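You operate a simulated robot arm through the tools that you are given. There is no shell and no other tool. Be economical: measure what you need, move in short steps, check, and stop when the job is done.

You run a simulated two-armed robot. Do the job below in one go: nothing can be reset, and whatever is moved stays where it is left.

TASK
Send the parcel on the track and the one on the bench down their printed lanes.
Fine: both ride the rollers, the one on the track first; track off between the two and at the end; gate left down, lane arm left on the last lane; the other parcels stay. Set down upright: parcel.

It is judged by the outcome, as a careful person would: the job done as asked, and still so three seconds after it is handed in. It fails if anything else is knocked over, pushed out of place, dropped, spilled or broken.

THE ROBOT
Two 7-joint arms with two-finger parallel grippers on one trunk, hanging from a carriage that runs on a rail from [-2.4, -162.2] to [0.8, 55.8] (x, y) and turns from -280 to 407 degrees about z. Base frame: it is fixed where the carriage stands at the start and does not move with it; the origin is on the floor, on the carriage's upright axis, x ahead of it, y to its left, z up; the surface under the hand at the start is at about z = 87.8. Readings come in cm, degrees, newtons and seconds.
The left shoulder is at the start at [4, 16.1, 126.3], the right one opposite. With the tool pointing down near the work surface each hand reaches from about 22 to 76 cm from the robot's upright axis, wherever it stands, measured 20 degrees to its own side. Places, roughly: holding gate [50, 20, 90]; parcel [25, -125, 50]; start of the roller track [50, 0, 90]; track switch [20, -10, 80]. Payload 4.4 kg a hand.
The TCP of each hand is the grasp point between the finger pads, 2.3 cm short of the fingertips. In the tool frame z runs along the fingers and y along their closing line. The gripper opens to 9.4 cm. The fingers are 3.8 cm wide and 1 cm thick; the gripper's body (5.4 by 9.6 cm) begins 3.9 cm behind the TCP.
Orientation is that of the tool frame in the base frame, as a unit quaternion [w, x, y, z]. With the fingers straight down and closing along the base's y, the tool's x points along the base's -x, its y along +y and its z along -z.

THE INTERFACE
- The arms move only by the tool jog_arm. It takes "left_rows", "right_rows" or both (then of equal length, played together; a hand with none holds still); each is a list of rows, each a list of 7 numbers: the shift along the tool's x, y, z in units of 20 mm (1.0 is 20 mm), then the turn, a rotation vector about the tool's x, y, z in units of 6 degrees (1.0 is 6 degrees), then the closure in counts, from 0 (fully open) to 255 (shut). In form: [[x, y, z, ax, ay, az, gripper], ...]. A call has 1 to 10 rows; each row shifts and turns the commanded pose from where the row before left it, along the tool's axes as they then stand. A call with a number of a shift or a turn outside -1 to 1 is refused whole. Each row takes 0.2 s and may step no farther than 5 cm and 8.6 degrees from the row before; otherwise, or with a gripper value out of range, the whole call is refused. A pose out of reach is approached as far as the arm can. The call stops where the force on the tool passes 90 N (or 10 N more than at its start, if that is more) or the arm is blocked; 0.2 s more then pass. Each finger travels about 4.5 cm/s and halts on what it meets, pressing with about 40 N; the grip force reading is that of the motor and also rises with nothing between the fingers. The clock runs only during rows and for 0.2 s after the last one: add rows that do not move to give the fingers time. It gives the time, the measured TCP pose, the force on the tool (base axes), the opening and the grip force at its end, in the units of the frame above (readings bear some noise), with the torque about the TCP (base axes, N m) and any sound that the robot's microphone picked up.
- Cameras (640 x 400 px; columns grow to the right, rows downward): "scene" is now at [21.57, 0.78, 152.87]; the picture's right is [0.15, -0.99, 0.00], its down [-0.92, -0.14, -0.36] and it looks along [0.36, 0.06, -0.93] (base axes); focal length 214 px, centre (320, 200). "left" rides on the left gripper at [8.6, -1.6, -7.5] in its tool frame; the picture's right is [0.18, 0.98, 0.00], its down [-0.58, 0.11, -0.81] and it looks along [-0.79, 0.15, 0.59] (tool axes); focal length 243 px, centre (320, 200). "right" rides on the right gripper at [8.6, 1.6, -7.4] in its tool frame; the picture's right is [-0.18, 0.98, 0.00], its down [-0.58, -0.11, -0.81] and it looks along [-0.79, -0.15, 0.59] (tool axes); focal length 243 px, centre (320, 200).
- get_image(camera): a new picture of that camera. The clock stands still meanwhile.
- lift_body(by): slides the trunk up (or, below 0, down) by that many cm; the arms and the scene camera ride with it, the base frame stays. It gives what a move gives, with no picture.
- steer(legs): drives the robot by 1 to 6 legs, each [ahead, left, turn to the left] in cm, cm and degrees, along the robot's own axes; the way and the turn of a leg run together, so that a leg with both is an arc; at most 150 cm and 180 degrees a leg. The arms and the cameras ride along, it lands a little off, and it stops where it bumps. It keeps to its track: a leg is cut to what the track allows. It gives what a move gives.
- pan_tilt(pan, tilt): turns the head with the scene camera to pan (to the left, within 86 degrees either way) and tilt (down, from -29 to 69), counted from straight ahead of the robot. It gives what a move gives.
- measure_at(camera, pixels): for up to 12 pixels [column, row] of the newest picture of that camera ("zoom" is the newest enlarged one), the place [x, y, z] in the base frame of the surface seen there, good to about 0.3 cm. The clock stands still meanwhile.
- inspect(camera, box): a new picture of the part [left, top, right, bottom] of that camera's present view, enlarged. The clock stands still meanwhile.
- close_job(): hands the job in; it is judged then, once.

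Work in short steps. Measure before you move; look again where a grasp or a placing could have gone wrong, and mend it. You have 80 turns and 62 pictures in all, those below and enlarged ones among them. Open the grippers and draw the arms clear of the work before you hand the job in, unless the task says otherwise; then end with one line.

The tools are called after "Request:" by a JSON object that holds its "api" and its "payload". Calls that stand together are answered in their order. jog_arm: Moves the arms, as the interface text tells. Its arguments: {"type":"object","properties":{"left_rows":{"type":"array","items":{"type":"array","items":{"type":"number"}}},"right_rows":{"type":"array","items":{"type":"array","items":{"type":"number"}}}},"required":[]} The other tools are called the same way: lift_body (by) slides the trunk up or down; steer (legs) drives the base; pan_tilt (pan, tilt) turns the head that bears the scene camera; get_image (camera) takes a picture; measure_at (camera, pixels) gives the place of the surface under pixels of a picture; inspect (camera, box) takes an enlarged picture of a part of a camera's view; close_job () hands the job in.

At the start:

```text
t: 0.0
left_ee_pos: [39.26, 41.14, 122.35]
left_orientation: [0.0, 0.0, 1.0, 0.0]
left_contact_force: [-0.6, -0.1, 0.7]
left_wrist_torque: [0.04, -0.01, 0.01]
left_grip_width: 9.4
left_grip_force: 0.2
right_ee_pos: [54.02, 2.45, 119.42]
right_orientation: [0.0, 0.001, 1.0, 0.0]
right_contact_force: [-0.1, -0.1, 0.4]
right_wrist_torque: [-0.06, 0.02, -0.02]
right_grip_width: 9.4
right_grip_force: 0.0
trunk travel left (down, up): [-40.0, 37.0]
robot x, y, heading: [-0.07, -0.12, 0.3]
head pan, tilt: [8.8, 68.8]
```

scene: 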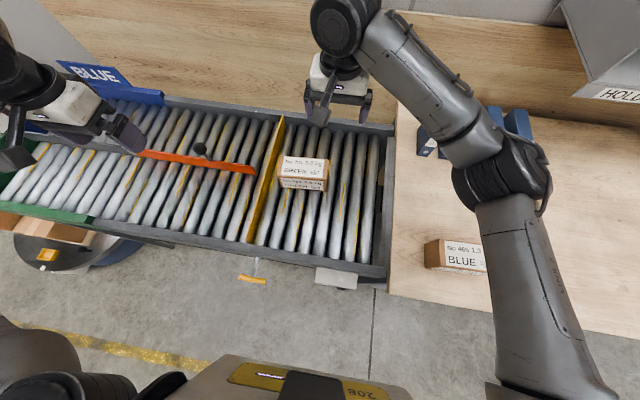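
right: 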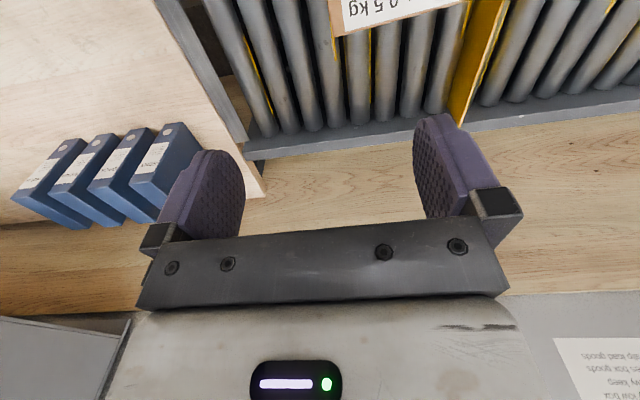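
left: 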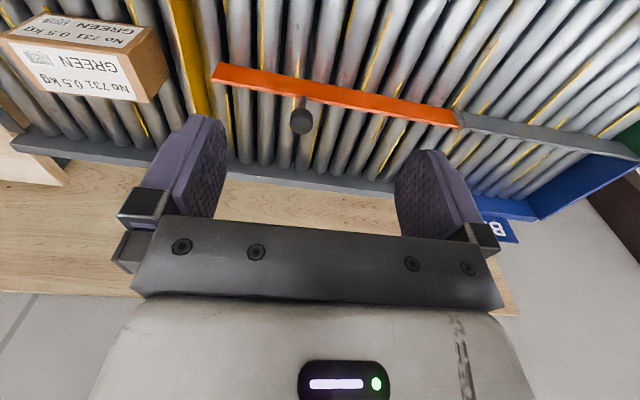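

I can see a GREEN parcel on the track at about (303,172) and a "No 465 BLUE" parcel on the surface at (455,255). I'll read the labels and notices before I touch anything.

Request:
{"api": "inspect", "payload": {"camera": "scene", "box": [220, 100, 500, 300]}}

Request:
{"api": "measure_at", "payload": {"camera": "scene", "pixels": [[303, 162], [303, 184], [265, 180], [200, 148], [250, 170], [145, 154], [445, 243], [338, 278], [253, 279], [480, 300], [384, 130], [384, 270]]}}

Request:
{"api": "pan_tilt", "payload": {"pan": -60, "tilt": 40}}

Request:
{"api": "get_image", "payload": {"camera": "scene"}}

```text
2.00 times, centred on (360, 200) of scene
```

zoom: 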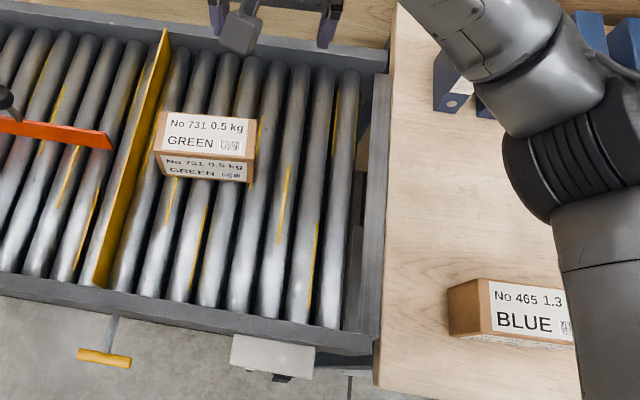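

```text
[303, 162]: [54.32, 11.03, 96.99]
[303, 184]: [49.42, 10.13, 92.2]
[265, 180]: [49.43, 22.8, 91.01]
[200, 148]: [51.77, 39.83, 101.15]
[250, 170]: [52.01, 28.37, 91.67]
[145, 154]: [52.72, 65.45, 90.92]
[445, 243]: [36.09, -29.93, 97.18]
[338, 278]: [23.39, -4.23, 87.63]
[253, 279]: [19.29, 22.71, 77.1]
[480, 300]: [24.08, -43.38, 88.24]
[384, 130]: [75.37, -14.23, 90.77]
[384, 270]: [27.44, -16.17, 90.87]
```

```text
t: 1.4
left_ee_pos: [39.27, 41.26, 122.43]
left_orientation: [0.001, 0.0, 1.0, 0.0]
left_contact_force: [0.5, 1.1, -0.6]
left_wrist_torque: [0.05, -0.01, 0.01]
left_grip_width: 9.39
left_grip_force: 0.1
right_ee_pos: [54.04, 2.52, 119.5]
right_orientation: [-0.001, 0.0, 1.0, 0.0]
right_contact_force: [-0.3, -0.3, 0.7]
right_wrist_torque: [-0.01, 0.0, -0.01]
right_grip_width: 9.4
right_grip_force: 0.1
trunk travel left (down, up): [-40.0, 37.0]
robot x, y, heading: [-0.21, 0.07, -0.1]
head pan, tilt: [-60.0, 40.0]
```

```text
57 pictures are left
```

scene: 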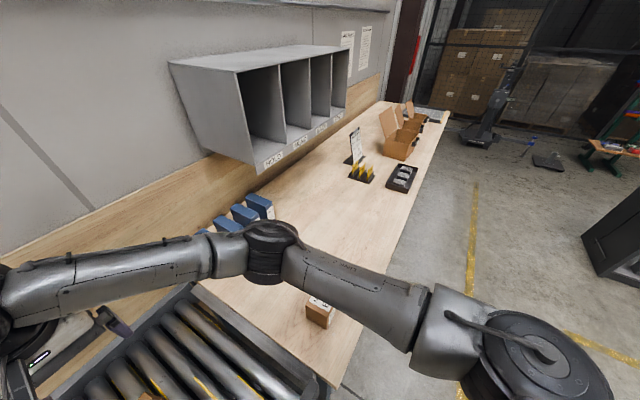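

The worktop holds "No 465", but the listed parcel place [25,-125,50] is somewhere else and lower. I'll look toward it.

Request:
{"api": "pan_tilt", "payload": {"pan": -80, "tilt": 45}}

Request:
{"api": "get_image", "payload": {"camera": "scene"}}

Request:
{"api": "pan_tilt", "payload": {"pan": 50, "tilt": 45}}

Request:
{"api": "get_image", "payload": {"camera": "scene"}}

```text
t: 2.2
left_ee_pos: [39.31, 41.31, 122.37]
left_orientation: [0.0, 0.001, 1.0, 0.0]
left_contact_force: [0.5, 0.5, 0.2]
left_wrist_torque: [0.0, 0.03, 0.01]
left_grip_width: 9.38
left_grip_force: 0.1
right_ee_pos: [54.04, 2.59, 119.43]
right_orientation: [0.0, 0.0, 1.0, -0.001]
right_contact_force: [0.7, -0.4, 0.4]
right_wrist_torque: [0.03, 0.01, 0.01]
right_grip_width: 9.38
right_grip_force: 0.0
trunk travel left (down, up): [-40.0, 37.0]
robot x, y, heading: [-0.15, 0.36, -0.1]
head pan, tilt: [-80.0, 45.0]
```

```text
56 pictures are left
```

scene: 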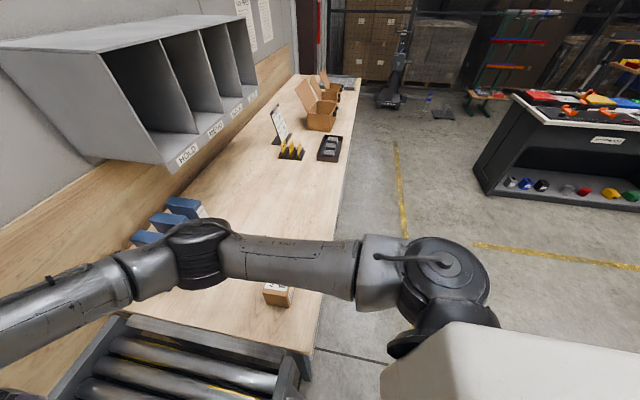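

```text
t: 4.3
left_ee_pos: [39.26, 41.31, 122.38]
left_orientation: [-0.001, 0.001, 1.0, -0.001]
left_contact_force: [-0.2, -0.4, 0.8]
left_wrist_torque: [0.02, 0.0, -0.03]
left_grip_width: 9.39
left_grip_force: 0.0
right_ee_pos: [54.09, 2.4, 119.43]
right_orientation: [0.0, -0.001, 1.0, 0.0]
right_contact_force: [-0.3, -0.1, -1.1]
right_wrist_torque: [0.01, -0.02, -0.02]
right_grip_width: 9.38
right_grip_force: 0.1
trunk travel left (down, up): [-40.0, 37.0]
robot x, y, heading: [0.01, 0.18, -0.0]
head pan, tilt: [50.0, 45.0]
```

```text
55 pictures are left
```

scene: 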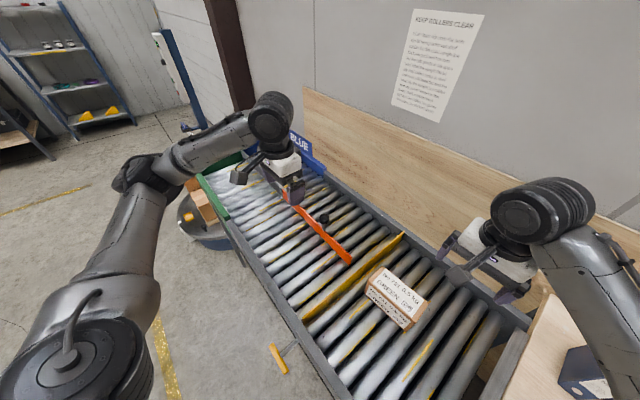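

There's a "KEEP ROLLERS CLEAR" notice at (437,65). I'll enlarge it and the track end, and locate key features.

Request:
{"api": "inspect", "payload": {"camera": "scene", "box": [380, 0, 500, 130]}}

Request:
{"api": "inspect", "payload": {"camera": "scene", "box": [160, 120, 400, 390]}}

Request:
{"api": "measure_at", "payload": {"camera": "scene", "pixels": [[324, 217], [350, 258], [297, 208], [402, 236], [308, 318], [272, 352], [283, 366], [201, 205], [190, 215], [215, 195], [300, 145], [220, 165]]}}

Request:
{"api": "pan_tilt", "payload": {"pan": -45, "tilt": 10}}

Request:
{"api": "get_image", "payload": {"camera": "scene"}}

```text
3.08 times, centred on (440, 65) of scene
```

zoom: 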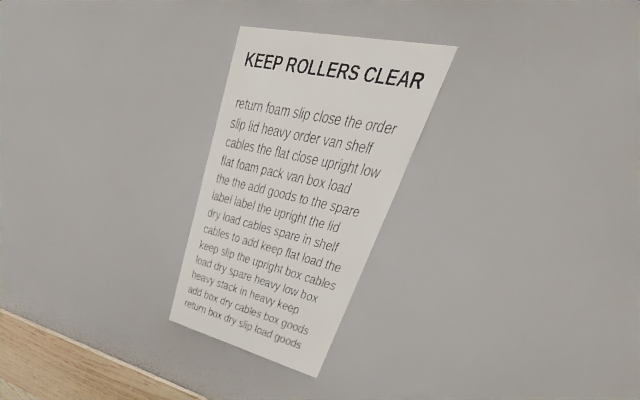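

```text
1.48 times, centred on (280, 255) of scene
```

zoom: 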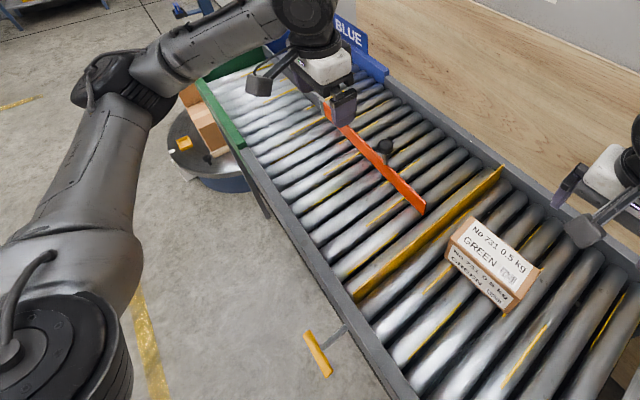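

```text
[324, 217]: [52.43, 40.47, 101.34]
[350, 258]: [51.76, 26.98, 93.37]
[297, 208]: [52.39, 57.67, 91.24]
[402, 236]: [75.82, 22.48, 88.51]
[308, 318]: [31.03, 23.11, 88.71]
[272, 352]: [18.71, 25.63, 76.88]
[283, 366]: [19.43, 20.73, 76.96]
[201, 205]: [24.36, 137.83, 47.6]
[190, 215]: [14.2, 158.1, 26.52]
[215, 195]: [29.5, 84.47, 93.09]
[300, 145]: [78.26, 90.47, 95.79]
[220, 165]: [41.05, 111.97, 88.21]
```

```text
t: 6.0
left_ee_pos: [39.31, 41.35, 122.37]
left_orientation: [0.0, 0.0, 1.0, 0.0]
left_contact_force: [-0.3, 0.4, 0.5]
left_wrist_torque: [-0.02, -0.01, -0.04]
left_grip_width: 9.39
left_grip_force: 0.1
right_ee_pos: [54.06, 2.51, 119.44]
right_orientation: [0.0, 0.001, 1.0, 0.0]
right_contact_force: [-0.3, -0.9, 0.4]
right_wrist_torque: [0.01, -0.01, -0.03]
right_grip_width: 9.39
right_grip_force: 0.0
trunk travel left (down, up): [-40.0, 37.0]
robot x, y, heading: [-0.08, -0.07, 0.1]
head pan, tilt: [-45.0, 10.0]
```

```text
52 pictures are left
```

scene: 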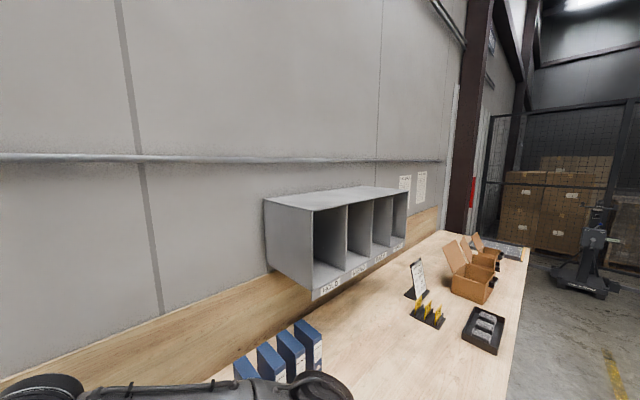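

The notice is only filler text. Before driving along the rail to look under and behind the worktop near y=-125, I'll measure the shelf and the objects on the bench so I can clear them.

Request:
{"api": "measure_at", "payload": {"camera": "scene", "pixels": [[313, 300], [311, 210], [265, 270], [406, 245], [405, 192], [415, 263], [464, 240], [470, 290], [485, 330], [308, 322], [500, 390], [428, 315]]}}

Request:
{"api": "inspect", "payload": {"camera": "scene", "box": [260, 180, 540, 360]}}

```text
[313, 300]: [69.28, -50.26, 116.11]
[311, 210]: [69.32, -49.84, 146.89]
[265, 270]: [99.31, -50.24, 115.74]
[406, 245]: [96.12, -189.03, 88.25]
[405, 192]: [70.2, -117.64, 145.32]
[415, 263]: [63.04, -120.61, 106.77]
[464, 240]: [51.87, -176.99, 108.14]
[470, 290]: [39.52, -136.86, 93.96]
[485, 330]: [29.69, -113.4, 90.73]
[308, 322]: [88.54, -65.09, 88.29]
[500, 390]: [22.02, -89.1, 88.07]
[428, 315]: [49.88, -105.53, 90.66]
```

```text
2.22 times, centred on (400, 270) of scene
```

zoom: 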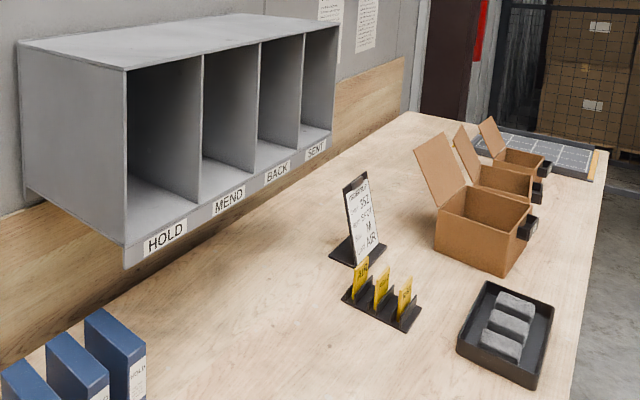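

The cubby front is at x≈69 from z 116 up. I'll draw the right hand back in x, then drive right for a look.

Request:
{"api": "jog_arm", "payload": {"right_rows": [[1, 0, -1, 0, 0, 0, 0], [1, 0, -1, 0, 0, 0, 0], [1, 0, -1, 0, 0, 0, 0], [1, 0, -1, 0, 0, 0, 0], [1, 0, -1, 0, 0, 0, 0], [1, 0, 0, 0, 0, 0, 0], [1, 0, 0, 0, 0, 0, 0], [1, 0, 0, 0, 0, 0, 0]]}}

Request:
{"api": "steer", "payload": {"legs": [[0, -60, 0]]}}

Request:
{"api": "pan_tilt", "payload": {"pan": -75, "tilt": 60}}

Request:
{"api": "get_image", "payload": {"camera": "scene"}}

```text
t: 7.8
left_ee_pos: [39.31, 41.35, 122.39]
left_orientation: [0.0, 0.0, 1.0, 0.0]
left_contact_force: [-0.3, -0.1, -0.6]
left_wrist_torque: [0.03, -0.01, -0.01]
left_grip_width: 9.39
left_grip_force: 0.0
right_ee_pos: [38.09, 2.47, 129.52]
right_orientation: [0.0, 0.0, 1.0, 0.0]
right_contact_force: [-0.3, 0.3, 0.1]
right_wrist_torque: [0.03, 0.04, -0.02]
right_grip_width: 9.4
right_grip_force: 0.0
trunk travel left (down, up): [-40.0, 37.0]
robot x, y, heading: [0.1, 0.23, -0.1]
head pan, tilt: [-45.0, 10.0]
```

```text
t: 11.2
left_ee_pos: [38.95, -17.11, 122.38]
left_orientation: [0.0, 0.006, 1.0, 0.0]
left_contact_force: [0.3, 0.3, 0.6]
left_wrist_torque: [0.02, 0.02, -0.03]
left_grip_width: 9.41
left_grip_force: 0.1
right_ee_pos: [37.28, -55.74, 129.62]
right_orientation: [-0.001, 0.007, 1.0, -0.001]
right_contact_force: [-0.4, -0.6, -0.2]
right_wrist_torque: [0.03, 0.01, -0.01]
right_grip_width: 9.41
right_grip_force: 0.1
trunk travel left (down, up): [-40.0, 37.0]
robot x, y, heading: [-1.32, -57.83, -0.7]
head pan, tilt: [-45.0, 10.0]
```

```text
t: 12.3
left_ee_pos: [39.01, -17.13, 122.54]
left_orientation: [0.001, 0.006, 1.0, 0.0]
left_contact_force: [0.3, 0.1, 0.3]
left_wrist_torque: [0.02, -0.02, -0.01]
left_grip_width: 9.41
left_grip_force: 0.0
right_ee_pos: [37.27, -55.86, 129.61]
right_orientation: [0.0, 0.006, 1.0, -0.001]
right_contact_force: [0.2, -0.5, -0.3]
right_wrist_torque: [-0.01, 0.01, -0.02]
right_grip_width: 9.42
right_grip_force: 0.0
trunk travel left (down, up): [-40.0, 37.0]
robot x, y, heading: [-1.12, -58.23, -0.7]
head pan, tilt: [-75.0, 60.0]
```

```text
50 pictures are left
```

scene: 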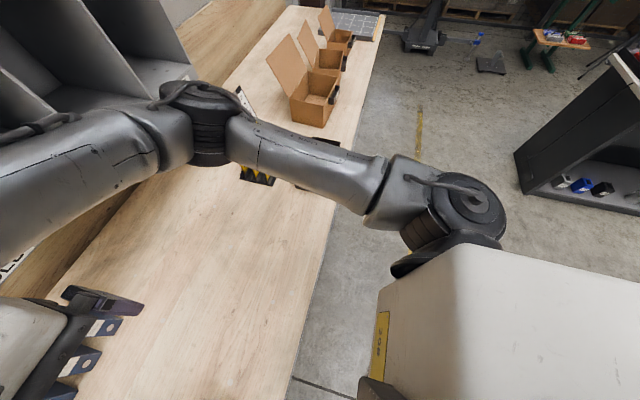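

Nothing shows on top near y=-125, so the listed parcel must be under the worktop edge. I'll go back to y≈0, away from the cubby, and turn right 90° so the camera sits off the bench and can see beneath it.

Request:
{"api": "steer", "payload": {"legs": [[0, 58, 0], [0, 0, -90]]}}

Request:
{"api": "pan_tilt", "payload": {"pan": 10, "tilt": 40}}

Request:
{"api": "get_image", "payload": {"camera": "scene"}}

```text
t: 19.4
left_ee_pos: [40.13, -40.87, 122.23]
left_orientation: [0.0, 0.718, 0.696, 0.0]
left_contact_force: [-0.5, 0.5, 0.0]
left_wrist_torque: [0.01, -0.03, -0.02]
left_grip_width: 9.41
left_grip_force: 0.0
right_ee_pos: [1.4, -38.34, 129.49]
right_orientation: [-0.001, 0.718, 0.696, -0.001]
right_contact_force: [0.2, 0.0, 0.4]
right_wrist_torque: [-0.03, 0.02, -0.03]
right_grip_width: 9.37
right_grip_force: 0.0
trunk travel left (down, up): [-40.0, 37.0]
robot x, y, heading: [0.06, -0.44, -91.7]
head pan, tilt: [-75.0, 60.0]
```

```text
t: 21.0
left_ee_pos: [40.09, -40.81, 122.48]
left_orientation: [0.0, 0.718, 0.696, 0.0]
left_contact_force: [0.3, 0.5, 0.6]
left_wrist_torque: [-0.02, -0.06, -0.02]
left_grip_width: 9.38
left_grip_force: 0.1
right_ee_pos: [1.42, -38.25, 129.59]
right_orientation: [0.0, 0.718, 0.696, 0.0]
right_contact_force: [0.6, -0.2, -0.4]
right_wrist_torque: [0.0, -0.04, 0.0]
right_grip_width: 9.35
right_grip_force: 0.1
trunk travel left (down, up): [-40.0, 37.0]
robot x, y, heading: [-0.17, -0.48, -92.0]
head pan, tilt: [10.0, 40.0]
```

```text
49 pictures are left
```

scene: 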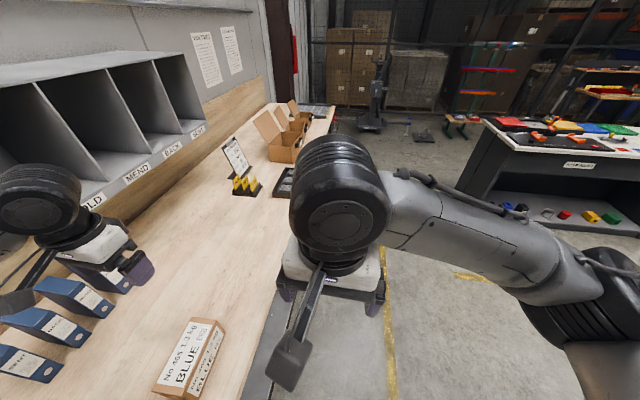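

The right hand at (335,200) blocks the view to the spot under the edge, so I'll shift it to the robot's right.

Request:
{"api": "jog_arm", "payload": {"right_rows": [[0, -1, 0, 0, 0, 0, 0], [0, -1, 0, 0, 0, 0, 0], [0, -1, 0, 0, 0, 0, 0], [0, -1, 0, 0, 0, 0, 0], [0, -1, 0, 0, 0, 0, 0], [0, -1, 0, 0, 0, 0, 0], [0, -1, 0, 0, 0, 0, 0], [0, -1, 0, 0, 0, 0, 0], [0, -1, 0, 0, 0, 0, 0], [0, -1, 0, 0, 0, 0, 0]]}}

Request:
{"api": "pan_tilt", "payload": {"pan": 5, "tilt": 45}}

Request:
{"api": "get_image", "payload": {"camera": "scene"}}

```text
t: 23.2
left_ee_pos: [40.08, -40.75, 122.33]
left_orientation: [0.0, 0.718, 0.696, 0.0]
left_contact_force: [-0.5, 0.2, 1.2]
left_wrist_torque: [0.01, 0.02, -0.01]
left_grip_width: 9.39
left_grip_force: 0.0
right_ee_pos: [-18.86, -37.81, 129.61]
right_orientation: [-0.001, 0.718, 0.696, -0.001]
right_contact_force: [1.4, 0.7, 0.0]
right_wrist_torque: [-0.02, -0.01, -0.01]
right_grip_width: 9.42
right_grip_force: 0.0
trunk travel left (down, up): [-40.0, 37.0]
robot x, y, heading: [0.25, -0.17, -91.7]
head pan, tilt: [10.0, 40.0]
```

```text
t: 23.9
left_ee_pos: [39.94, -40.71, 122.37]
left_orientation: [0.0, 0.718, 0.696, 0.0]
left_contact_force: [-0.2, 0.2, -1.1]
left_wrist_torque: [-0.02, -0.02, -0.01]
left_grip_width: 9.4
left_grip_force: 0.1
right_ee_pos: [-18.8, -37.74, 129.72]
right_orientation: [0.0, 0.718, 0.696, 0.0]
right_contact_force: [-1.4, 0.3, 0.5]
right_wrist_torque: [-0.01, -0.02, -0.02]
right_grip_width: 9.38
right_grip_force: 0.0
trunk travel left (down, up): [-40.0, 37.0]
robot x, y, heading: [-0.07, -0.21, -91.9]
head pan, tilt: [5.0, 45.0]
```

```text
48 pictures are left
```

scene: 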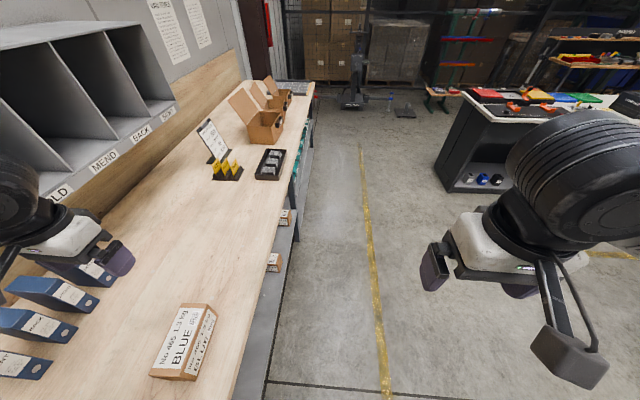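

Two parcels sit on a shelf under the bench at (275,262) and (285,217). I'll read and measure them.

Request:
{"api": "inspect", "payload": {"camera": "scene", "box": [240, 100, 330, 280]}}

Request:
{"api": "measure_at", "payload": {"camera": "scene", "pixels": [[275, 262], [285, 217], [278, 290], [305, 155], [290, 200], [185, 340], [208, 304], [181, 303], [154, 374]]}}

```text
2.22 times, centred on (285, 190) of scene
```

zoom: 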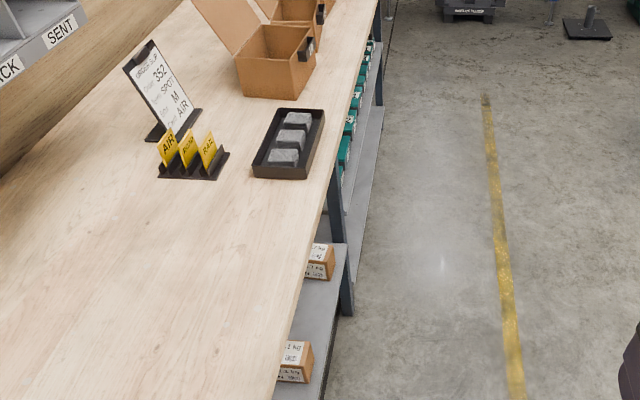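

```text
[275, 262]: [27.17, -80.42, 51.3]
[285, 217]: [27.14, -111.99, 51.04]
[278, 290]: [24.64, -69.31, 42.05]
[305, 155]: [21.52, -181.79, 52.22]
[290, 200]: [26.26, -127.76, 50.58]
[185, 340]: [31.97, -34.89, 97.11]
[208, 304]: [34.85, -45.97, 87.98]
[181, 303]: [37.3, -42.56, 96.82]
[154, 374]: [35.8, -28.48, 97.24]
```

The shelf parcels, under the bench, are the "others" that stay; the bench parcel is No 465 BLUE. I'll turn back to face the track and look closely at the gate, handle and switch.

Request:
{"api": "steer", "payload": {"legs": [[0, 0, 91.8]]}}

Request:
{"api": "pan_tilt", "payload": {"pan": 25, "tilt": 69}}

Request:
{"api": "inspect", "payload": {"camera": "scene", "box": [170, 100, 490, 340]}}

Request:
{"api": "get_image", "payload": {"camera": "left"}}

```text
t: 28.1
left_ee_pos: [40.65, 39.61, 122.43]
left_orientation: [0.0, 0.017, 1.0, 0.001]
left_contact_force: [-0.8, 0.0, 0.0]
left_wrist_torque: [0.01, -0.01, -0.03]
left_grip_width: 9.42
left_grip_force: 0.1
right_ee_pos: [37.5, -19.13, 129.51]
right_orientation: [0.0, 0.017, 1.0, 0.0]
right_contact_force: [0.9, 0.2, 0.0]
right_wrist_torque: [-0.01, -0.01, -0.03]
right_grip_width: 9.4
right_grip_force: 0.2
trunk travel left (down, up): [-40.0, 37.0]
robot x, y, heading: [-0.21, -0.22, -2.1]
head pan, tilt: [5.0, 45.0]
```

```text
t: 29.0
left_ee_pos: [40.71, 39.64, 122.45]
left_orientation: [0.0, 0.016, 1.0, 0.0]
left_contact_force: [-0.5, 0.1, 0.2]
left_wrist_torque: [0.01, 0.0, 0.02]
left_grip_width: 9.43
left_grip_force: 0.0
right_ee_pos: [37.63, -19.07, 129.76]
right_orientation: [0.0, 0.017, 1.0, -0.001]
right_contact_force: [0.1, -0.5, 0.0]
right_wrist_torque: [0.03, -0.01, 0.02]
right_grip_width: 9.38
right_grip_force: 0.1
trunk travel left (down, up): [-40.0, 37.0]
robot x, y, heading: [-0.01, -0.38, -1.7]
head pan, tilt: [25.0, 68.8]
```

```text
1.67 times, centred on (330, 220) of scene
```

zoom: 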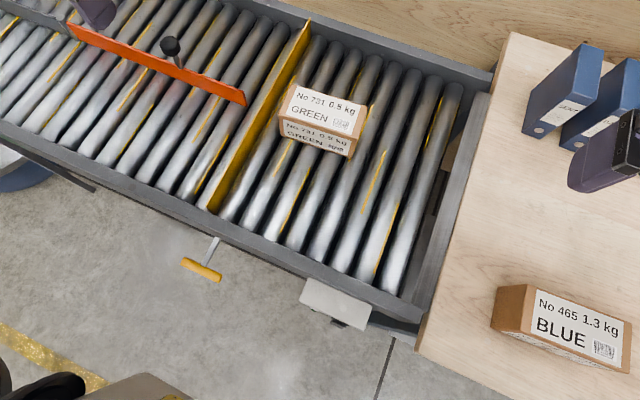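

```text
45 pictures are left
```

left: 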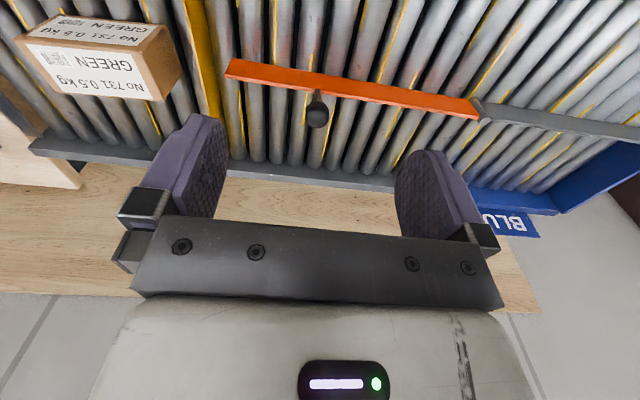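

I'll zoom on the switch box and the handle, and measure roller height against gate height.

Request:
{"api": "inspect", "payload": {"camera": "scene", "box": [300, 250, 400, 312]}}

Request:
{"api": "measure_at", "payload": {"camera": "zoom", "pixels": [[132, 155], [200, 180], [260, 200], [180, 250], [240, 240], [240, 275], [100, 215], [320, 195]]}}

Request:
{"api": "inspect", "payload": {"camera": "scene", "box": [240, 200, 340, 262]}}

Request:
{"api": "measure_at", "payload": {"camera": "zoom", "pixels": [[175, 185], [290, 240], [230, 210], [265, 130], [250, 165], [270, 60], [250, 30], [330, 5], [200, 100], [310, 70], [420, 60], [350, 150]]}}

```text
6.40 times, centred on (350, 281) of scene
```

zoom: 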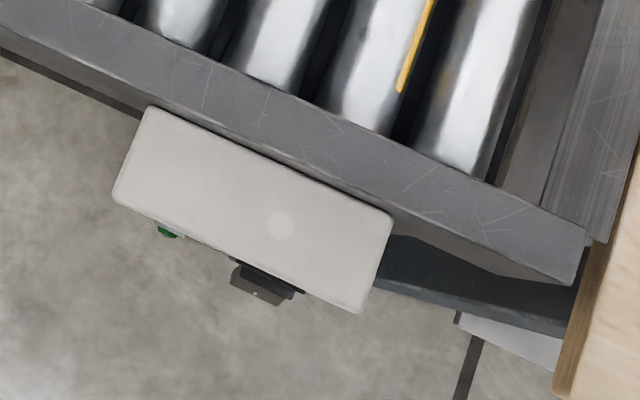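

```text
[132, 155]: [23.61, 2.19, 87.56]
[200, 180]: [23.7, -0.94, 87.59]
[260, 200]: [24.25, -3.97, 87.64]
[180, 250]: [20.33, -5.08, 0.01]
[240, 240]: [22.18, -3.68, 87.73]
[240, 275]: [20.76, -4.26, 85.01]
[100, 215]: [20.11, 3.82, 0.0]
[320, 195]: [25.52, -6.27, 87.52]
```

```text
6.40 times, centred on (290, 231) of scene
```

zoom: 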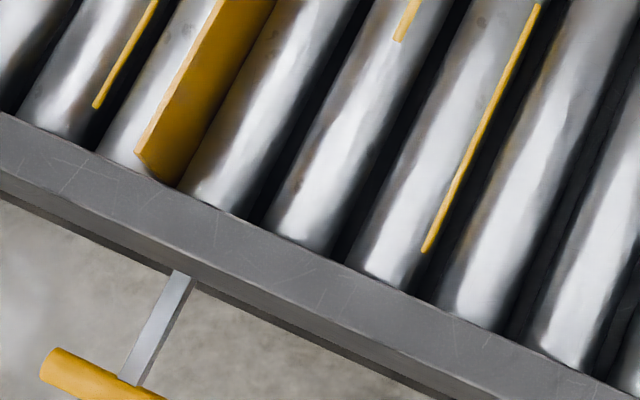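

```text
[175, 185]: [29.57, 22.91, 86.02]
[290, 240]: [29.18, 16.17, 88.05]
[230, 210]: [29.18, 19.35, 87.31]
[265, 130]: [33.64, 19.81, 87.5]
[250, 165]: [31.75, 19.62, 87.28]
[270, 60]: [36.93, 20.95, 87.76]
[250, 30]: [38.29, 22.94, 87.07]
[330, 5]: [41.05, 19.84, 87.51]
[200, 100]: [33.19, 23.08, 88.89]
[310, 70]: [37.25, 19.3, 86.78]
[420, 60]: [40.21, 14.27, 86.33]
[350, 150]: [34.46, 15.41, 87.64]
```

The rollers top out at z≈88 and the gate plate stands about 3–5 cm above them, blocking. The switch is on the box's front face near [21,-4,85]. I'll bring the right hand in front of it, yawed left, so its camera can see that face.

Request:
{"api": "jog_arm", "payload": {"right_rows": [[1, 0.15, 0.5, 0, 0, 0, 0], [1, 0.15, 0.5, 0, 0, 0, 0], [1, 0.15, 0.5, 0, 0, 0, 0], [1, 0.15, 0.5, 0, 0, 0, 0], [1, 0.15, 0.5, 0, 0, 0, 0], [1, 0.15, 0.5, 0, 0, 0, 0], [1, 0.15, 0.5, 0, 0, 0, 0], [1, 0.15, 0.5, 0, 0, 0, 0], [1, 0.15, 0.5, 0, 0, 0, 0], [1, 0.15, 0.5, 0, 0, 0, 0]]}}

Request:
{"api": "jog_arm", "payload": {"right_rows": [[0, 0, 1, 0, 0, -0.75, 0], [0, 0, 1, 0, 0, -0.75, 0], [0, 0, 1, 0, 0, -0.75, 0], [0, 0, 1, 0, 0, -0.75, 0], [0, 0, 1, 0, 0, -0.75, 0], [0, 0, 1, 0, 0, -0.75, 0], [0, 0, 1, 0, 0, -0.75, 0], [0, 0, 1, 0, 0, -0.75, 0], [0, 0, 1, 0, 0, -0.75, 0], [0, 0, 1, 0, 0, -0.75, 0]]}}

Request:
{"api": "get_image", "payload": {"camera": "right"}}

```text
t: 31.2
left_ee_pos: [40.71, 39.79, 122.49]
left_orientation: [0.0, 0.017, 1.0, 0.0]
left_contact_force: [-0.6, -0.1, 0.0]
left_wrist_torque: [0.0, 0.01, 0.03]
left_grip_width: 9.42
left_grip_force: 0.1
right_ee_pos: [24.62, -12.27, 123.94]
right_orientation: [0.0, 0.018, 1.0, 0.0]
right_contact_force: [0.1, -0.4, 0.8]
right_wrist_torque: [-0.03, -0.02, -0.02]
right_grip_width: 9.39
right_grip_force: 0.0
right hand out of reach, approached as far as the arm can: row 6, 7, 8, 9, 10
trunk travel left (down, up): [-40.0, 37.0]
robot x, y, heading: [0.04, -0.25, -2.0]
head pan, tilt: [25.0, 68.8]
```

```text
t: 33.4
left_ee_pos: [40.72, 39.63, 122.31]
left_orientation: [0.001, 0.017, 1.0, 0.001]
left_contact_force: [-0.2, 0.6, 0.7]
left_wrist_torque: [-0.01, -0.03, -0.02]
left_grip_width: 9.39
left_grip_force: 0.1
right_ee_pos: [27.63, -10.89, 105.3]
right_orientation: [-0.001, -0.367, 0.93, 0.0]
right_contact_force: [0.4, 0.1, 0.6]
right_wrist_torque: [0.0, 0.0, -0.01]
right_grip_width: 9.38
right_grip_force: 0.0
right hand out of reach, approached as far as the arm can: row 1, 2, 3, 4, 5, 6
trunk travel left (down, up): [-40.0, 37.0]
robot x, y, heading: [-0.18, -0.04, -1.9]
head pan, tilt: [25.0, 68.8]
```

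```text
42 pictures are left
```

right: 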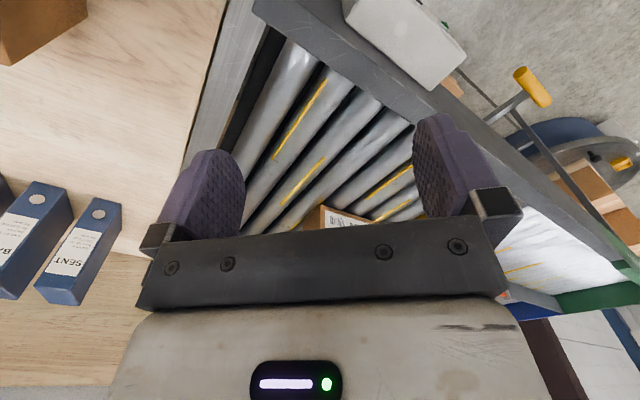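

The camera can't see the front face from above the frame. I'll turn the robot left 90° so that the head sits off the front of the track, and look back at the box and handle.

Request:
{"api": "steer", "payload": {"legs": [[0, 0, 100]]}}

Request:
{"api": "pan_tilt", "payload": {"pan": -86, "tilt": 60}}

Request:
{"api": "get_image", "payload": {"camera": "scene"}}

```text
t: 38.0
left_ee_pos: [-46.51, 32.96, 122.42]
left_orientation: [0.0, 0.755, -0.656, 0.0]
left_contact_force: [0.4, -0.9, -0.1]
left_wrist_torque: [-0.02, 0.01, -0.01]
left_grip_width: 9.39
left_grip_force: 0.0
right_ee_pos: [5.52, 28.89, 105.32]
right_orientation: [0.0, 0.949, -0.316, 0.0]
right_contact_force: [0.3, 0.0, 0.5]
right_wrist_torque: [-0.03, 0.0, -0.03]
right_grip_width: 9.4
right_grip_force: 0.0
trunk travel left (down, up): [-40.0, 37.0]
robot x, y, heading: [0.24, -0.22, 98.1]
head pan, tilt: [25.0, 68.8]
```

```text
t: 39.9
left_ee_pos: [-46.52, 32.94, 122.3]
left_orientation: [0.001, 0.755, -0.655, 0.0]
left_contact_force: [0.5, -0.6, -0.8]
left_wrist_torque: [-0.03, -0.02, -0.04]
left_grip_width: 9.43
left_grip_force: 0.0
right_ee_pos: [5.59, 28.92, 105.47]
right_orientation: [0.0, 0.949, -0.316, 0.0]
right_contact_force: [-0.2, -1.0, -0.7]
right_wrist_torque: [-0.04, -0.01, 0.01]
right_grip_width: 9.41
right_grip_force: 0.0
trunk travel left (down, up): [-40.0, 37.0]
robot x, y, heading: [0.12, -0.14, 98.3]
head pan, tilt: [-85.9, 60.0]
```

```text
41 pictures are left
```

scene: 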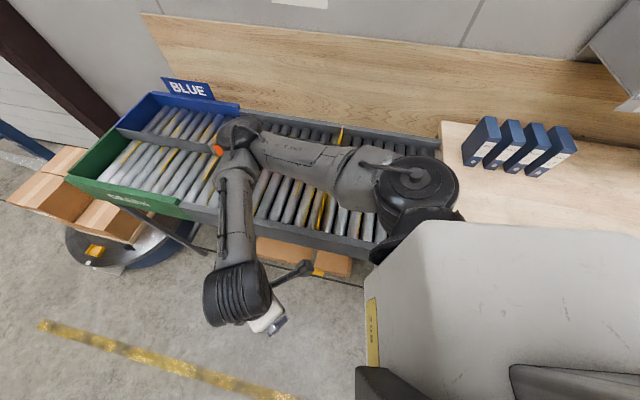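

My own arm blocks this view. Instead I'll face the track again, shift the robot left, and hold the right hand close on its right side, so the wrist camera looks at the box front.

Request:
{"api": "steer", "payload": {"legs": [[0, 0, -98.2], [0, 30, 0]]}}

Request:
{"api": "jog_arm", "payload": {"right_rows": [[0, -1, 0, 0, 0, 0.75, 0], [0, -1, 0, 0, 0, 0.75, 0], [0, -1, 0, 0, 0, 0.75, 0], [0, -1, 0, 0, 0, 0.75, 0], [0, -1, 0, 0, 0, 0.75, 0], [0, -1, 0, 0, 0, 0.75, 0], [0, -1, 0, 0, 0, 0.75, 0], [0, -1, 0, 0, 0, 0.75, 0], [0, -1, 0, 0, 0, 0.75, 0], [0, -1, 0, 0, 0, 0.75, 0]]}}

```text
t: 46.1
left_ee_pos: [39.51, 72.01, 122.43]
left_orientation: [0.0, -0.002, 1.0, 0.0]
left_contact_force: [0.1, 0.4, -0.1]
left_wrist_torque: [-0.03, -0.02, -0.01]
left_grip_width: 9.43
left_grip_force: 0.2
right_ee_pos: [28.41, 20.97, 105.35]
right_orientation: [0.0, -0.385, 0.923, 0.001]
right_contact_force: [0.2, -0.4, -0.4]
right_wrist_torque: [0.0, 0.0, 0.01]
right_grip_width: 9.43
right_grip_force: 0.0
trunk travel left (down, up): [-40.0, 37.0]
robot x, y, heading: [0.44, 30.39, 0.3]
head pan, tilt: [-85.9, 60.0]
```

```text
t: 48.3
left_ee_pos: [39.6, 71.85, 122.2]
left_orientation: [0.0, -0.002, 1.0, 0.0]
left_contact_force: [0.3, 1.0, 0.0]
left_wrist_torque: [0.0, 0.0, 0.0]
left_grip_width: 9.37
left_grip_force: 0.0
right_ee_pos: [36.79, 3.01, 105.34]
right_orientation: [-0.001, -0.002, 1.0, 0.0]
right_contact_force: [0.6, -0.5, 0.5]
right_wrist_torque: [-0.02, -0.01, 0.01]
right_grip_width: 9.42
right_grip_force: 0.1
trunk travel left (down, up): [-40.0, 37.0]
robot x, y, heading: [0.59, 30.13, 0.3]
head pan, tilt: [-85.9, 60.0]
```

Now I'll pull the hand back in x from [37,3,105] to about x=12, at the same height.

Request:
{"api": "jog_arm", "payload": {"right_rows": [[1, 0, 0, 0, 0, 0, 0], [1, 0, 0, 0, 0, 0, 0], [1, 0, 0, 0, 0, 0, 0], [1, 0, 0, 0, 0, 0, 0], [1, 0, 0, 0, 0, 0, 0], [1, 0, 0, 0, 0, 0, 0], [1, 0, 0, 0, 0, 0, 0], [1, 0, 0, 0, 0, 0, 0], [1, 0, 0, 0, 0, 0, 0], [1, 0, 0, 0, 0, 0, 0]]}}

Request:
{"api": "jog_arm", "payload": {"right_rows": [[1, 0, 0, 0, 0, 0, 0], [1, 0, 0, 0, 0, 0, 0], [1, 0, 0, 0, 0, 0, 0]]}}

Request:
{"api": "get_image", "payload": {"camera": "right"}}

```text
t: 50.5
left_ee_pos: [39.62, 71.81, 122.36]
left_orientation: [0.0, -0.002, 1.0, 0.0]
left_contact_force: [-0.2, 0.2, -0.6]
left_wrist_torque: [0.0, 0.0, -0.01]
left_grip_width: 9.41
left_grip_force: 0.1
right_ee_pos: [31.49, 2.09, 103.97]
right_orientation: [0.001, -0.002, 1.0, 0.0]
right_contact_force: [0.0, -0.9, -0.3]
right_wrist_torque: [0.01, -0.03, -0.01]
right_grip_width: 9.38
right_grip_force: 0.0
right hand out of reach, approached as far as the arm can: row 3, 4, 5, 6, 7, 8, 9, 10
trunk travel left (down, up): [-40.0, 37.0]
robot x, y, heading: [0.21, 30.3, 0.4]
head pan, tilt: [-85.9, 60.0]
```

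```text
t: 51.3
left_ee_pos: [39.66, 71.89, 122.43]
left_orientation: [0.0, -0.002, 1.0, 0.0]
left_contact_force: [-0.7, 0.0, -0.7]
left_wrist_torque: [-0.02, 0.01, 0.03]
left_grip_width: 9.39
left_grip_force: 0.1
right_ee_pos: [31.16, 1.52, 103.35]
right_orientation: [0.0, -0.003, 1.0, 0.0]
right_contact_force: [0.7, -0.5, 0.8]
right_wrist_torque: [-0.01, 0.01, -0.01]
right_grip_width: 9.41
right_grip_force: 0.1
right hand out of reach, approached as far as the arm can: row 1, 2, 3
trunk travel left (down, up): [-40.0, 37.0]
robot x, y, heading: [0.59, 30.16, 0.2]
head pan, tilt: [-85.9, 60.0]
```

```text
40 pictures are left
```

right: 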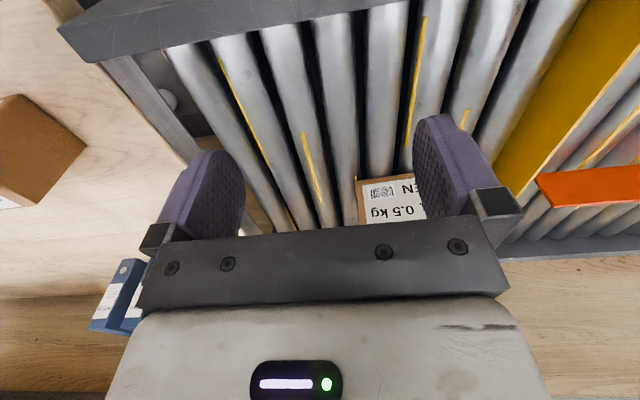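

The hand can't fold that close at this trunk height. I'll turn right 90° from y≈40 instead, which puts the head in front of the box with the extended left arm out of the sight line.

Request:
{"api": "steer", "payload": {"legs": [[0, 10, 0], [0, 0, -90]]}}

Request:
{"api": "lift_body", "payload": {"by": -14}}

Request:
{"api": "pan_tilt", "payload": {"pan": 50, "tilt": 55}}

Request:
{"api": "get_image", "payload": {"camera": "scene"}}

```text
t: 56.3
left_ee_pos: [41.93, 1.22, 122.32]
left_orientation: [0.0, 0.707, 0.708, 0.0]
left_contact_force: [-0.1, -1.3, -0.2]
left_wrist_torque: [-0.02, 0.01, 0.01]
left_grip_width: 9.42
left_grip_force: 0.0
right_ee_pos: [-28.46, 9.85, 103.26]
right_orientation: [0.0, 0.707, 0.707, 0.0]
right_contact_force: [-0.2, -0.1, -0.1]
right_wrist_torque: [-0.03, -0.02, 0.03]
right_grip_width: 9.39
right_grip_force: 0.0
trunk travel left (down, up): [-40.0, 37.0]
robot x, y, heading: [0.55, 40.57, -89.9]
head pan, tilt: [-85.9, 60.0]
```

```text
t: 58.0
left_ee_pos: [41.95, 1.09, 108.35]
left_orientation: [0.001, 0.707, 0.707, -0.001]
left_contact_force: [0.2, 0.3, 0.0]
left_wrist_torque: [0.02, 0.0, 0.01]
left_grip_width: 9.4
left_grip_force: 0.1
right_ee_pos: [-28.47, 9.84, 89.36]
right_orientation: [0.0, 0.707, 0.707, 0.0]
right_contact_force: [0.4, -0.5, -0.2]
right_wrist_torque: [0.0, -0.02, -0.02]
right_grip_width: 9.37
right_grip_force: 0.0
trunk travel left (down, up): [-26.0, 51.0]
robot x, y, heading: [0.46, 40.65, -89.9]
head pan, tilt: [-85.9, 60.0]
```

```text
t: 60.1
left_ee_pos: [41.91, 1.17, 108.4]
left_orientation: [-0.001, 0.707, 0.707, 0.001]
left_contact_force: [-1.1, 0.1, 0.2]
left_wrist_torque: [0.01, -0.01, 0.03]
left_grip_width: 9.38
left_grip_force: 0.1
right_ee_pos: [-28.29, 9.93, 89.31]
right_orientation: [0.0, 0.707, 0.707, 0.0]
right_contact_force: [-0.4, -0.3, -0.1]
right_wrist_torque: [-0.03, 0.05, 0.02]
right_grip_width: 9.39
right_grip_force: 0.0
trunk travel left (down, up): [-26.0, 51.0]
robot x, y, heading: [0.5, 40.34, -90.0]
head pan, tilt: [50.0, 55.0]
```

```text
39 pictures are left
```

scene: 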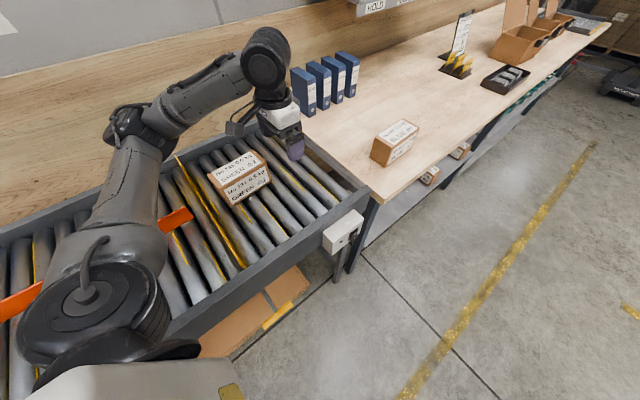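

The switch box (345,232) and handle (280,315) are now visible from the front. I'll zoom in on both.

Request:
{"api": "inspect", "payload": {"camera": "scene", "box": [315, 205, 375, 255]}}

Request:
{"api": "measure_at", "payload": {"camera": "zoom", "pixels": [[200, 250], [320, 250], [400, 250], [360, 270]]}}

Request:
{"api": "inspect", "payload": {"camera": "scene", "box": [220, 250, 320, 340]}}

```text
8.00 times, centred on (345, 230) of scene
```

zoom: 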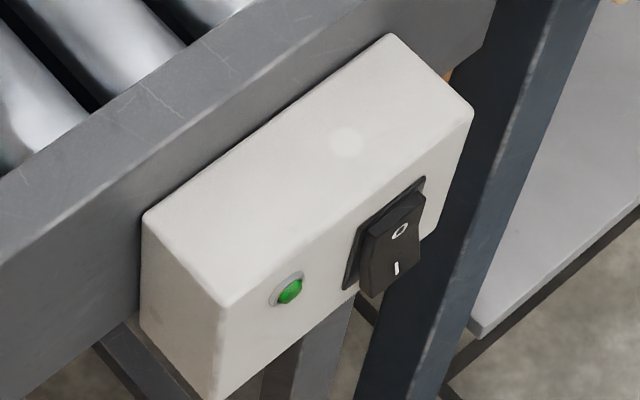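

```text
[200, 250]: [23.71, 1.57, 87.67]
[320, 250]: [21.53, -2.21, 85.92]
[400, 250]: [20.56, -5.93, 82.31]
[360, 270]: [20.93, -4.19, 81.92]
```

```text
4.44 times, centred on (270, 295) of scene
```

zoom: 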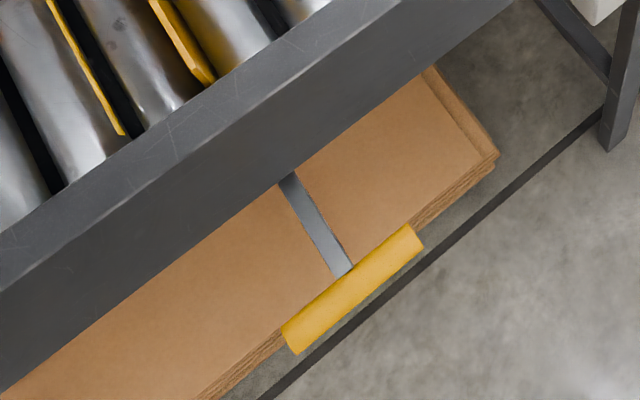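

It's a rocker switch: O at the top (pressed in, so off) and I at the bottom, centred at about y -5, z 83.5. The gate handle is a T-bar at about [19,23,77]. Lane arm first: I'll raise the trunk, face the track, and look at the knob.

Request:
{"api": "lift_body", "payload": {"by": 14}}

Request:
{"api": "steer", "payload": {"legs": [[0, 0, 90], [0, -18, 0]]}}

Request:
{"api": "pan_tilt", "payload": {"pan": 15, "tilt": 60}}

Request:
{"api": "get_image", "payload": {"camera": "scene"}}

```text
t: 61.8
left_ee_pos: [41.83, 1.34, 122.28]
left_orientation: [0.0, 0.707, 0.707, 0.001]
left_contact_force: [-0.5, -0.1, -0.6]
left_wrist_torque: [0.03, 0.0, 0.0]
left_grip_width: 9.38
left_grip_force: 0.0
right_ee_pos: [-28.4, 9.81, 103.37]
right_orientation: [-0.001, 0.707, 0.707, 0.0]
right_contact_force: [-0.1, 0.8, -1.0]
right_wrist_torque: [-0.02, -0.01, 0.03]
right_grip_width: 9.4
right_grip_force: 0.0
trunk travel left (down, up): [-40.0, 37.0]
robot x, y, heading: [0.32, 40.69, -90.0]
head pan, tilt: [50.0, 55.0]
```

```text
t: 67.2
left_ee_pos: [39.32, 64.46, 122.31]
left_orientation: [-0.001, -0.004, 1.0, 0.0]
left_contact_force: [-0.6, -0.7, 0.3]
left_wrist_torque: [0.02, 0.03, 0.01]
left_grip_width: 9.38
left_grip_force: 0.0
right_ee_pos: [31.24, -5.9, 103.33]
right_orientation: [0.001, -0.004, 1.0, 0.0]
right_contact_force: [-0.6, 0.3, 0.5]
right_wrist_torque: [0.02, -0.01, -0.02]
right_grip_width: 9.4
right_grip_force: 0.1
trunk travel left (down, up): [-40.0, 37.0]
robot x, y, heading: [0.5, 23.15, 0.6]
head pan, tilt: [50.0, 55.0]
```

```text
t: 68.2
left_ee_pos: [39.32, 64.68, 122.44]
left_orientation: [0.0, -0.004, 1.0, 0.0]
left_contact_force: [0.5, 0.2, -0.1]
left_wrist_torque: [0.0, 0.0, 0.02]
left_grip_width: 9.41
left_grip_force: 0.3
right_ee_pos: [31.23, -5.95, 103.22]
right_orientation: [0.0, -0.005, 1.0, 0.0]
right_contact_force: [-0.3, 0.0, 0.0]
right_wrist_torque: [0.01, -0.01, 0.01]
right_grip_width: 9.4
right_grip_force: 0.1
trunk travel left (down, up): [-40.0, 37.0]
robot x, y, heading: [0.41, 22.85, 0.6]
head pan, tilt: [15.0, 60.0]
```

```text
36 pictures are left
```

scene: 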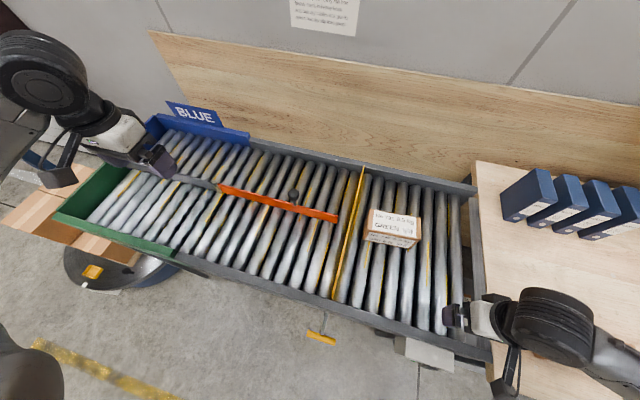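

The view is clear now. I'll measure the arm ends, the knob (293,195), parcel corners, frame edges and the lanes.

Request:
{"api": "measure_at", "payload": {"camera": "scene", "pixels": [[293, 195], [294, 204], [221, 186], [338, 218], [280, 203], [215, 183], [200, 146], [155, 248], [372, 212], [420, 217], [415, 238], [368, 232]]}}

Request:
{"api": "inspect", "payload": {"camera": "scene", "box": [200, 140, 380, 260]}}

Request:
{"api": "measure_at", "payload": {"camera": "zoom", "pixels": [[330, 190], [333, 215], [330, 232]]}}

```text
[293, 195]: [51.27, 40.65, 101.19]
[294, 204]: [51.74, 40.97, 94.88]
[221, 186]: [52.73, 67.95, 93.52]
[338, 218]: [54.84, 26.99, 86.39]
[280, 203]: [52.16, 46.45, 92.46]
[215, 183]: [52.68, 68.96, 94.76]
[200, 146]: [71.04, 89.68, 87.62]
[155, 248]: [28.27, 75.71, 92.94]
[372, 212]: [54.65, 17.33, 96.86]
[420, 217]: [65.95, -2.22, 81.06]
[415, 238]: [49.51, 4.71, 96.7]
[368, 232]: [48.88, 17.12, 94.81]
```

```text
3.33 times, centred on (290, 200) of scene
```

zoom: 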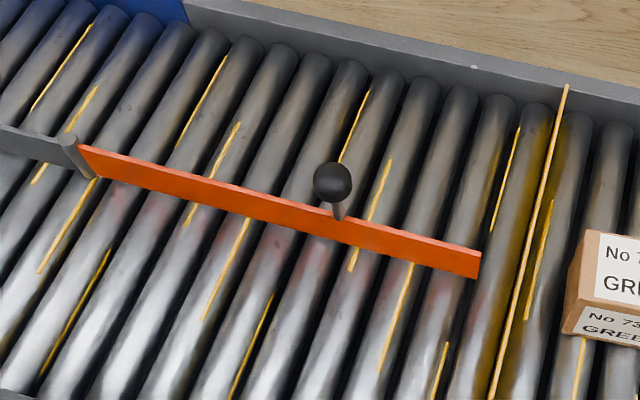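

```text
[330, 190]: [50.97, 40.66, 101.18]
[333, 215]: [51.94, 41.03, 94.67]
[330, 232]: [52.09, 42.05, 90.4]
```

The knob is a ball at about [52.2,40.7,100] and the pivot is at [52.7,68]. Both lanes start at the divider, so GREEN needs the free end swung to the far side. I'll move the left hand above the knob.

Request:
{"api": "jog_arm", "payload": {"left_rows": [[-0.64, -1, 0.5, 0, 0, 0, 0], [-0.64, -1, 0.5, 0, 0, 0, 0], [-0.64, -1, 0.5, 0, 0, 0, 0], [-0.64, -1, 0.5, 0, 0, 0, 0], [-0.64, -1, 0.5, 0, 0, 0, 0], [-0.64, -1, 0.5, 0, 0, 0, 0], [-0.64, -1, 0.5, 0, 0, 0, 0], [-0.64, -1, 0.5, 0, 0, 0, 0], [-0.64, -1, 0.5, 0, 0, 0, 0], [-0.64, -1, 0.5, 0, 0, 0, 0]]}}

Request:
{"api": "jog_arm", "payload": {"left_rows": [[0, -1, 0, 0, 0, 0, 0], [0, -0.97, 0, 0, 0, 0, 0], [0, 0, 0, 0, 0, 0, 0]]}}

Request:
{"api": "get_image", "payload": {"camera": "left"}}

```text
t: 70.4
left_ee_pos: [52.3, 44.64, 112.54]
left_orientation: [0.0, -0.004, 1.0, 0.0]
left_contact_force: [-0.2, 1.0, 0.1]
left_wrist_torque: [0.02, 0.0, 0.01]
left_grip_width: 9.41
left_grip_force: 0.1
right_ee_pos: [31.16, -5.86, 103.26]
right_orientation: [0.001, -0.004, 1.0, 0.0]
right_contact_force: [0.3, -0.2, -0.6]
right_wrist_torque: [0.01, 0.01, -0.03]
right_grip_width: 9.42
right_grip_force: 0.0
trunk travel left (down, up): [-40.0, 37.0]
robot x, y, heading: [0.26, 22.92, 0.6]
head pan, tilt: [15.0, 60.0]
```

```text
t: 71.2
left_ee_pos: [52.42, 40.77, 112.42]
left_orientation: [0.0, -0.004, 1.0, 0.0]
left_contact_force: [0.0, -1.1, 0.7]
left_wrist_torque: [0.01, 0.02, 0.03]
left_grip_width: 9.36
left_grip_force: 0.1
right_ee_pos: [31.21, -5.85, 103.25]
right_orientation: [0.0, -0.005, 1.0, 0.0]
right_contact_force: [-0.7, -0.3, 0.1]
right_wrist_torque: [-0.02, 0.02, -0.01]
right_grip_width: 9.4
right_grip_force: 0.1
trunk travel left (down, up): [-40.0, 37.0]
robot x, y, heading: [0.46, 23.23, 0.5]
head pan, tilt: [15.0, 60.0]
```

```text
34 pictures are left
```

left: 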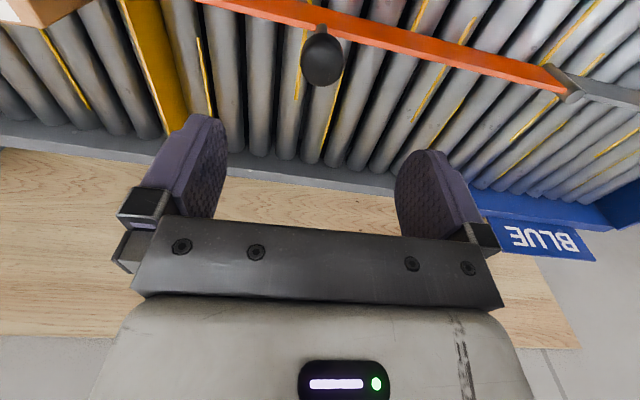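

The knob lines up between the fingers. I'll descend 12.8 cm to z≈99.7 and close on it.

Request:
{"api": "jog_arm", "payload": {"left_rows": [[0, 0, 1, 0, 0, 0, 0], [0, 0, 1, 0, 0, 0, 0], [0, 0, 1, 0, 0, 0, 0], [0, 0, 1, 0, 0, 0, 0], [0, 0, 1, 0, 0, 0, 0], [0, 0, 1, 0, 0, 0, 0], [0, 0, 0.35, 0, 0, 0, 0]]}}

Request:
{"api": "jog_arm", "payload": {"left_rows": [[0, 0, 0, 0, 0, 0, 180], [0, 0, 0, 0, 0, 0, 220], [0, 0, 0, 0, 0, 0, 230], [0, 0, 0, 0, 0, 0, 230], [0, 0, 0, 0, 0, 0, 230]]}}

```text
t: 72.8
left_ee_pos: [52.35, 40.56, 99.86]
left_orientation: [-0.001, -0.004, 1.0, -0.001]
left_contact_force: [0.1, 0.2, 0.3]
left_wrist_torque: [0.01, -0.02, 0.0]
left_grip_width: 9.39
left_grip_force: 0.1
right_ee_pos: [31.16, -5.87, 103.36]
right_orientation: [0.0, -0.005, 1.0, -0.001]
right_contact_force: [0.2, -0.1, -0.1]
right_wrist_torque: [-0.02, 0.01, -0.04]
right_grip_width: 9.39
right_grip_force: 0.0
trunk travel left (down, up): [-40.0, 37.0]
robot x, y, heading: [0.38, 22.74, 0.4]
head pan, tilt: [15.0, 60.0]
```

```text
t: 74.0
left_ee_pos: [52.21, 40.95, 99.7]
left_orientation: [0.0, -0.006, 1.0, 0.003]
left_contact_force: [0.5, 13.0, -3.7]
left_wrist_torque: [0.08, -0.07, 0.15]
left_grip_width: 3.35
left_grip_force: 44.8
right_ee_pos: [31.2, -5.66, 103.37]
right_orientation: [0.001, -0.004, 1.0, 0.001]
right_contact_force: [-0.2, 0.6, 0.4]
right_wrist_torque: [-0.01, 0.02, -0.01]
right_grip_width: 9.4
right_grip_force: 0.1
trunk travel left (down, up): [-40.0, 37.0]
robot x, y, heading: [0.35, 22.82, 0.5]
head pan, tilt: [15.0, 60.0]
```

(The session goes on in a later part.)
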